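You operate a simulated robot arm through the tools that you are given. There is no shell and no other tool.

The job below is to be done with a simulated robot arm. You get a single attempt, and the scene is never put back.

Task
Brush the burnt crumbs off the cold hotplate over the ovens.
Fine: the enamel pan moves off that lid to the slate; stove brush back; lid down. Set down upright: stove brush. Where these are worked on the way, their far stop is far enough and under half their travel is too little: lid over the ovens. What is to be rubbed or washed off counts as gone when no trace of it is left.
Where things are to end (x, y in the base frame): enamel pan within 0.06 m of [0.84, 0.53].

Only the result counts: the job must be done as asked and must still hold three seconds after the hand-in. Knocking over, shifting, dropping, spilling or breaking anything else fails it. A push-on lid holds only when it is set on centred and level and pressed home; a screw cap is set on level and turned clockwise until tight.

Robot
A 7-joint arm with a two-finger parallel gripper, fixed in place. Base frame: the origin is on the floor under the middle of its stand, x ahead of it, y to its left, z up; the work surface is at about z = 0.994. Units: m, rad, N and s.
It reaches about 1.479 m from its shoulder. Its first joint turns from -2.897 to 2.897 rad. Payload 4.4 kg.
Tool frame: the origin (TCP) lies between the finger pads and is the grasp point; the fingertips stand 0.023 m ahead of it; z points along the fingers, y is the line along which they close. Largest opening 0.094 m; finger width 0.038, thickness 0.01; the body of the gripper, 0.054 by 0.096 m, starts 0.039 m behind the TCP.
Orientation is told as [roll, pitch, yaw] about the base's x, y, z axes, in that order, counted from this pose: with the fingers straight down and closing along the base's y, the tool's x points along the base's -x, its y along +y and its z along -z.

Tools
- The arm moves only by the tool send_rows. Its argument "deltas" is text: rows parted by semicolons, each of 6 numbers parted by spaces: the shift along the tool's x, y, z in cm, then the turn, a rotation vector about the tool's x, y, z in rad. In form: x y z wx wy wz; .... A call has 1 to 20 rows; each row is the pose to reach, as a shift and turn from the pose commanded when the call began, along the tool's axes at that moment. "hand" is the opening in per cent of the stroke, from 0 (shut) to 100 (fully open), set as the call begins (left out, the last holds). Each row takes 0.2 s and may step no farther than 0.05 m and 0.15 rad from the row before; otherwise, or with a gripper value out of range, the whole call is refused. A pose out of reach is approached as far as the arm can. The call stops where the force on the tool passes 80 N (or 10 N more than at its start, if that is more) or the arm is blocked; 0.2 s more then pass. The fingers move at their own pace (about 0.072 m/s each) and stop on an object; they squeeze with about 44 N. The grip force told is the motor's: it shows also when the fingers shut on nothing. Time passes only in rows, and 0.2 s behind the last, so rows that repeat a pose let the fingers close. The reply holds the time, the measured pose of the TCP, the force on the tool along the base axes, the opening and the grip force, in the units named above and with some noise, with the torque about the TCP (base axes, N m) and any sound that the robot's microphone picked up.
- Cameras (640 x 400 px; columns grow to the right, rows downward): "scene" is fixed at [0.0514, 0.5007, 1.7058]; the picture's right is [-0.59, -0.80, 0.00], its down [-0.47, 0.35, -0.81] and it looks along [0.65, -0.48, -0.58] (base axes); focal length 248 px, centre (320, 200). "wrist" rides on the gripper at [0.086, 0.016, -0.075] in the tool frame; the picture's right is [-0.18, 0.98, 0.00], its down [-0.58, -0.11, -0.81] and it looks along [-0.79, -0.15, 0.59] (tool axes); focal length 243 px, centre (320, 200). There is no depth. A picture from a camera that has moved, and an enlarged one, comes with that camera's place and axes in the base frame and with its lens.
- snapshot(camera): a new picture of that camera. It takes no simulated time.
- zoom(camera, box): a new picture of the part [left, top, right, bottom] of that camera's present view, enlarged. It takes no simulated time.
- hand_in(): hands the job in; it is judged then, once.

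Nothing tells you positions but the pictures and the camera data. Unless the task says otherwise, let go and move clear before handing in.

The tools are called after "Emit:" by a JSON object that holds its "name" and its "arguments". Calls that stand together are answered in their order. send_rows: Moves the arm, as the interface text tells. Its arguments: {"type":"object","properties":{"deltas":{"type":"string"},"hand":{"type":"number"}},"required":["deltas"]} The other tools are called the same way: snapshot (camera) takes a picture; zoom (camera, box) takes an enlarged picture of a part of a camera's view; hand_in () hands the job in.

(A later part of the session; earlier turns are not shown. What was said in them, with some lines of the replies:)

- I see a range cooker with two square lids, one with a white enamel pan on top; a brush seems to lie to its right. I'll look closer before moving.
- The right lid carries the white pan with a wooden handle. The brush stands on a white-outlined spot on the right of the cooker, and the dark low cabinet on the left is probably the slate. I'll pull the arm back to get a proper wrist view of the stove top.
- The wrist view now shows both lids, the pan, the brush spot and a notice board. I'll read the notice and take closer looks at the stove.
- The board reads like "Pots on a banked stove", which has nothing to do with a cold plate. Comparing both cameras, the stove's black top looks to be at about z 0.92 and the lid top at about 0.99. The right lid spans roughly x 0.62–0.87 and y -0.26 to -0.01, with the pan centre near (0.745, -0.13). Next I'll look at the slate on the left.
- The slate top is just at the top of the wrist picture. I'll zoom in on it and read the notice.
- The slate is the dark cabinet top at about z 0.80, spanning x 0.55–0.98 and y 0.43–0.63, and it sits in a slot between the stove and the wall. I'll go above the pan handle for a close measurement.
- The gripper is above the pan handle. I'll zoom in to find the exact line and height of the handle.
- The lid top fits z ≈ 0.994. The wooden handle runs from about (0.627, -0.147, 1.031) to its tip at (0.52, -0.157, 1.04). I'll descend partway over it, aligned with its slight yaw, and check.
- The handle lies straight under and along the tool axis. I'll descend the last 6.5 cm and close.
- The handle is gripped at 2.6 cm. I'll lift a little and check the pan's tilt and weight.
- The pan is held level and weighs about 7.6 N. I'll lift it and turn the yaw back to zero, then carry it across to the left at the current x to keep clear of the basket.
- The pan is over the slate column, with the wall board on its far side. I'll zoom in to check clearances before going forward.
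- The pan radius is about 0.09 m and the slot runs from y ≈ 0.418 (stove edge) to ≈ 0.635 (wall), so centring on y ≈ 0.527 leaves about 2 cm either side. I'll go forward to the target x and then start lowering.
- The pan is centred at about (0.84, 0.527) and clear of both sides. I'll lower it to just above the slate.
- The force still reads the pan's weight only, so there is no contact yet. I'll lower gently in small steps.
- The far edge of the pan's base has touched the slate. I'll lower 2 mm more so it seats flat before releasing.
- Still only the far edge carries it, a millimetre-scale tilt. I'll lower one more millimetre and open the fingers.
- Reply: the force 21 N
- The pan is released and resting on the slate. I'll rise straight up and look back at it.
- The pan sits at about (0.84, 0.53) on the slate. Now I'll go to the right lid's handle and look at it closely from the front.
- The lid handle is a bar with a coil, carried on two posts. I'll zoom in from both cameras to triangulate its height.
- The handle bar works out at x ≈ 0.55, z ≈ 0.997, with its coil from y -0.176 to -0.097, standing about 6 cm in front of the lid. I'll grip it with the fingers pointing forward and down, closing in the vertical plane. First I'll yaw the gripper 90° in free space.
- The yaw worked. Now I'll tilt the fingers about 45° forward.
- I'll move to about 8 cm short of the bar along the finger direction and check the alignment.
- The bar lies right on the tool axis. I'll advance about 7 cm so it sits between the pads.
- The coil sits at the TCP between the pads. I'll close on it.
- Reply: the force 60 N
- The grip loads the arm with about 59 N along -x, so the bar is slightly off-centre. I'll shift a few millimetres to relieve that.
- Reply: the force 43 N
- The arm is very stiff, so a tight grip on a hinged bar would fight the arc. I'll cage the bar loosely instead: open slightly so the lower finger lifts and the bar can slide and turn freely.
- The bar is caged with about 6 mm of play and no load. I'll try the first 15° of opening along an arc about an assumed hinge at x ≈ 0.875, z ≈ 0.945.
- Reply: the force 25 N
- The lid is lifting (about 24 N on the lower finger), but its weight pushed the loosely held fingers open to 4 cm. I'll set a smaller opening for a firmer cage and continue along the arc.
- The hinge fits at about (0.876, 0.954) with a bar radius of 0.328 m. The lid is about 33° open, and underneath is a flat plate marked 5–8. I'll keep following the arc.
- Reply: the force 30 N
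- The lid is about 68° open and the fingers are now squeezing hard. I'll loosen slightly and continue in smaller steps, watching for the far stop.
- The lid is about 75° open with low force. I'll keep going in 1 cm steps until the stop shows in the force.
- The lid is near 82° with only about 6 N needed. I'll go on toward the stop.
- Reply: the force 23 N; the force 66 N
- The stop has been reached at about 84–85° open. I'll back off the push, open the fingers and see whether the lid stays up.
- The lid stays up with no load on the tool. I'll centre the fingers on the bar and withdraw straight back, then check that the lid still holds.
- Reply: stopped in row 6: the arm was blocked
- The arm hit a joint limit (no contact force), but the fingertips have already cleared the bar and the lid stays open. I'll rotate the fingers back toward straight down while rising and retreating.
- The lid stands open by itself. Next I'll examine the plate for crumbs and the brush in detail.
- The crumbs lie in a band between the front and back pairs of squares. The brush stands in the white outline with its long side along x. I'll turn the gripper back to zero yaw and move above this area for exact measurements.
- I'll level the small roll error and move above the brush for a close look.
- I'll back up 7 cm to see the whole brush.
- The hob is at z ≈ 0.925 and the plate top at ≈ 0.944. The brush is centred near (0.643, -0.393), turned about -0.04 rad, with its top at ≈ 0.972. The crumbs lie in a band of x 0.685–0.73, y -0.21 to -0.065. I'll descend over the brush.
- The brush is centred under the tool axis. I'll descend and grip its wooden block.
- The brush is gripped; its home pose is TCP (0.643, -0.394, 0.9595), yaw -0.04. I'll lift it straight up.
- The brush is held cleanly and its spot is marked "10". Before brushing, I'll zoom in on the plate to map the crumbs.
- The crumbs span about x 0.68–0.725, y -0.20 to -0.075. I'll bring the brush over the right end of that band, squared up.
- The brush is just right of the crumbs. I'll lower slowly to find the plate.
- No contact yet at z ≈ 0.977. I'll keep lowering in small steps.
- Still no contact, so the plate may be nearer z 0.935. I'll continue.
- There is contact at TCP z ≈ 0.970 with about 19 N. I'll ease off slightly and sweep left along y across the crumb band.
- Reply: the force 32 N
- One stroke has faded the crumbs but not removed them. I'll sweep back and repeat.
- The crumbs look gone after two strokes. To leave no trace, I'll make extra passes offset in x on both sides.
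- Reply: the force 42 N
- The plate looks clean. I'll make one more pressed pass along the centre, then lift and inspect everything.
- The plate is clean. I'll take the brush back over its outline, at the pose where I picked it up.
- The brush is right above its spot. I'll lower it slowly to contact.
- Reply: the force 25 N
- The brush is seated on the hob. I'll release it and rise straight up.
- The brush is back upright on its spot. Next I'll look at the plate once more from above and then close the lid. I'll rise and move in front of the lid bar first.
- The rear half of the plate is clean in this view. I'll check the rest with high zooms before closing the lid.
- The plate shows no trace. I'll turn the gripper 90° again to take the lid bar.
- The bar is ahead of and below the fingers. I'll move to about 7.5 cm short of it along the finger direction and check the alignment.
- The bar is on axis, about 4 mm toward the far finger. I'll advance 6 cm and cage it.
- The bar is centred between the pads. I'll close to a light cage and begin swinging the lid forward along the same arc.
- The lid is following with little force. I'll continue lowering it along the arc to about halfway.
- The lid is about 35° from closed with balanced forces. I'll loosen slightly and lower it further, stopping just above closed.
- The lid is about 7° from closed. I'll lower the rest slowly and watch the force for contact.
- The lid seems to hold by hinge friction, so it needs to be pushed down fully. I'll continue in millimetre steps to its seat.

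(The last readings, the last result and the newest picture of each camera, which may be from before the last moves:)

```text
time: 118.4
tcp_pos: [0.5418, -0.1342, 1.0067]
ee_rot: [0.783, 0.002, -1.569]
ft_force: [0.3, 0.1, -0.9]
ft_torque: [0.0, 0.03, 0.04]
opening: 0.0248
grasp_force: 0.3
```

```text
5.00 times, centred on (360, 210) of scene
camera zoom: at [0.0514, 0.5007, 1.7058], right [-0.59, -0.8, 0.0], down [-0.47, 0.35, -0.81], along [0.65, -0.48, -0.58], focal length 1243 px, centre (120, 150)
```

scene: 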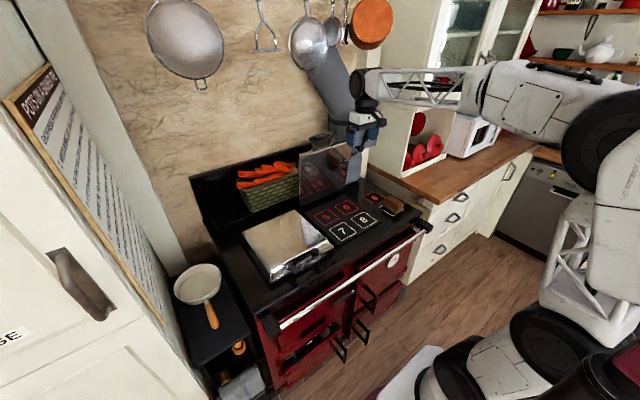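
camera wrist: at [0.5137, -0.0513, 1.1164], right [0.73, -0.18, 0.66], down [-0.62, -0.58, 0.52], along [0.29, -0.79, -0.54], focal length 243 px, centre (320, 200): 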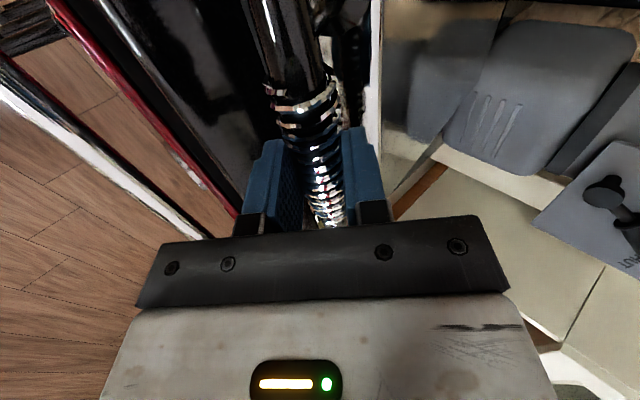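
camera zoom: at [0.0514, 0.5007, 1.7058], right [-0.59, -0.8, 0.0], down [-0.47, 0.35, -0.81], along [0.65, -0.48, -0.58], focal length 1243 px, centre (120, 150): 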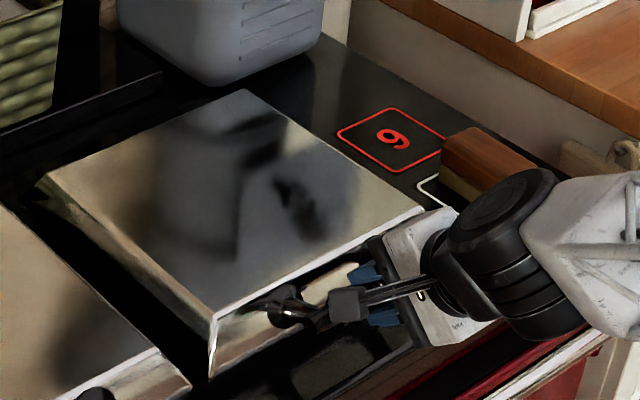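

The lid's corners match the closed picture from earlier. I'll push a bit more to confirm it is seated.

Emit:
{"name": "send_rows", "arguments": {"deltas": "0 -0.2 0.15 0 0 0; 0 -0.2 0.15 0 0 0"}}

Emit:
{"name": "send_rows", "arguments": {"deltas": "0 -0.2 0.15 0 0 0; 0 -0.2 0.15 0 0 0"}}

```text
time: 119.0
tcp_pos: [0.5413, -0.1358, 1.005]
ee_rot: [0.785, 0.0, -1.572]
ft_force: [1.2, 0.2, 3.8]
ft_torque: [0.09, -0.09, -0.03]
opening: 0.0262
grasp_force: 1.9
```

```text
time: 119.6
tcp_pos: [0.54, -0.1368, 1.0025]
ee_rot: [0.785, -0.001, -1.573]
ft_force: [6.3, -2.5, 12.3]
ft_torque: [-0.02, -0.29, 0.02]
opening: 0.0301
grasp_force: 6.4
```

The resistance is rising as the upper finger presses, so the lid is seated. I'll back off, open the fingers and withdraw along the approach line.

Emit:
{"name": "send_rows", "arguments": {"deltas": "0 0.4 -0.2 0 0 0; 0 0.4 -0.2 0 0 0"}}

Emit:
{"name": "send_rows", "arguments": {"deltas": "0 0 0 0 0 0; 0 0 0 0 0 0; 0 0 -2 0 0 0; 0 0 -5 0 0 0; 0 0 -9 0 0 0; 0 0 -13 0 0 0; 0 0 -13 0 0 0", "hand": 60}}

Emit:
{"name": "snapshot", "arguments": {"camera": "wrist"}}

Emit:
{"name": "zoom", "arguments": {"camera": "scene", "box": [300, 170, 420, 250]}}

```text
time: 120.2
tcp_pos: [0.544, -0.1352, 1.0055]
ee_rot: [0.782, 0.0, -1.571]
ft_force: [0.2, 0.1, 0.3]
ft_torque: [-0.01, 0.01, 0.0]
opening: 0.0249
grasp_force: 0.5
```

```text
time: 121.8
tcp_pos: [0.4484, -0.133, 1.0986]
ee_rot: [0.784, -0.003, -1.57]
ft_force: [0.8, 0.7, 0.8]
ft_torque: [0.01, -0.02, -0.02]
opening: 0.0565
grasp_force: 0.0
```

```text
taken
camera wrist: at [0.4071, -0.0473, 1.1626], right [0.7, -0.18, 0.69], down [-0.65, -0.58, 0.49], along [0.31, -0.79, -0.52], focal length 243 px, centre (320, 200)
```

wrist: 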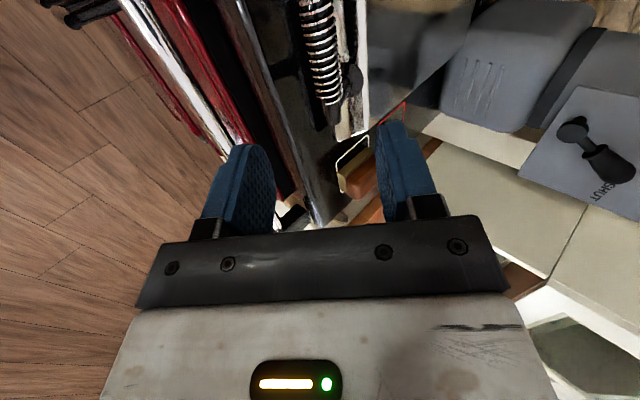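

```text
5.00 times, centred on (360, 210) of scene
camera zoom: at [0.0514, 0.5007, 1.7058], right [-0.59, -0.8, 0.0], down [-0.47, 0.35, -0.81], along [0.65, -0.48, -0.58], focal length 1243 px, centre (120, 150)
```

zoom: 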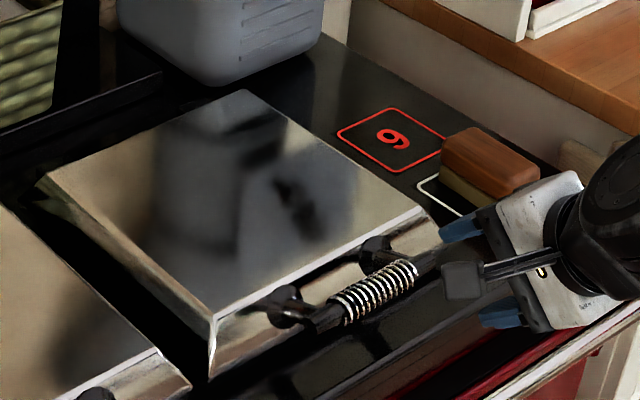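

The lid is down, with its handle where it was at the start. I'll move the arm clear and take a final look at everything.

Emit:
{"name": "send_rows", "arguments": {"deltas": "0 2 -3 0.1 0 0; 0 5 -6 0.2 0 0; 0 8 -9 0.35 0 0; 0 11 -12 0.5 0 0; 0 14 -15 0.65 0 0; 0 16 -17 0.78 0 0; 0 16 -17 0.78 0 0"}}

Emit:
{"name": "snapshot", "arguments": {"camera": "scene"}}

Emit:
{"name": "zoom", "arguments": {"camera": "scene", "box": [220, 160, 440, 300]}}

Emit:
{"name": "zoom", "arguments": {"camera": "scene", "box": [150, 240, 270, 340]}}

```text
time: 123.4
tcp_pos: [0.4424, -0.1352, 1.3309]
ee_rot: [0.003, -0.002, -1.574]
ft_force: [0.0, 0.6, -1.1]
ft_torque: [-0.03, -0.02, 0.0]
opening: 0.0565
grasp_force: 0.0
```

```text
taken
```

scene: 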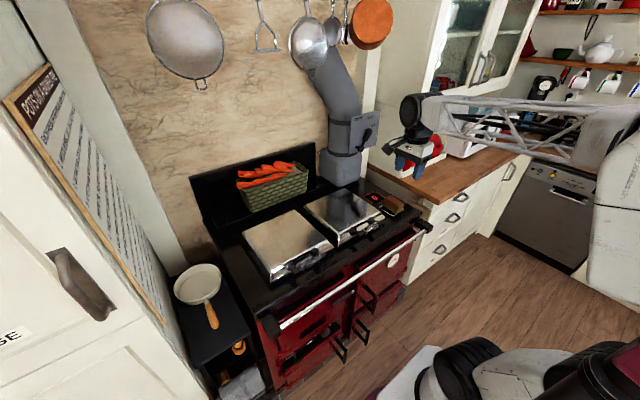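

```text
2.86 times, centred on (330, 230) of scene
camera zoom: at [0.0514, 0.5007, 1.7058], right [-0.59, -0.8, 0.0], down [-0.47, 0.35, -0.81], along [0.65, -0.48, -0.58], focal length 710 px, centre (291, 114)
```

zoom: 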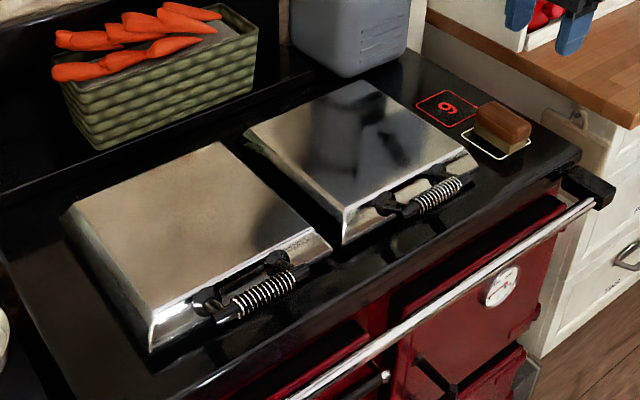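

```text
4.00 times, centred on (210, 290) of scene
camera zoom: at [0.0514, 0.5007, 1.7058], right [-0.59, -0.8, 0.0], down [-0.47, 0.35, -0.81], along [0.65, -0.48, -0.58], focal length 994 px, centre (760, -160)
```

zoom: 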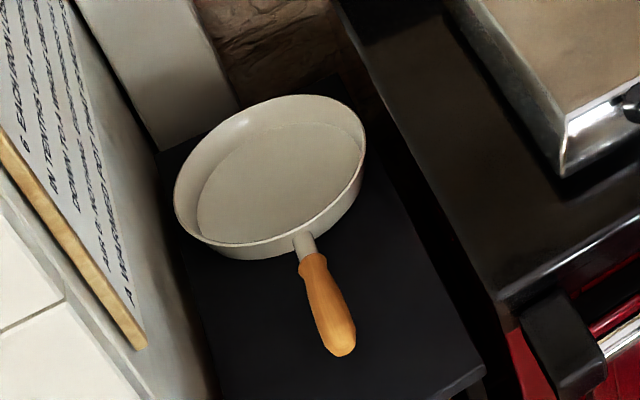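

Both lids are down, the brush stands upright in its outline and the plate was left clean. The pan sits level on the slate at about (0.84, 0.53), and the arm is clear. I'm handing in.

Emit:
{"name": "hand_in", "arguments": {}}

```text
The job is handed in.
```

The crumbs are brushed off the hotplate, and I've handed the job in; I don't have the verdict yet.

- **Hotplate:** close-up pictures after the final strokes show no trace of crumbs anywhere on the plate.
- **Enamel pan:** it stands level on the slate at about (0.84, 0.53), measured from the scene camera.
- **Stove brush:** it is back upright in its white outline, within a couple of millimetres of where it started.
- **Lid over the ovens:** I opened it to its far stop for the brushing. It is now fully down, and its corners match the picture from the start.

The gripper let go and moved clear before the hand-in, and nothing else looked disturbed in the last pictures.
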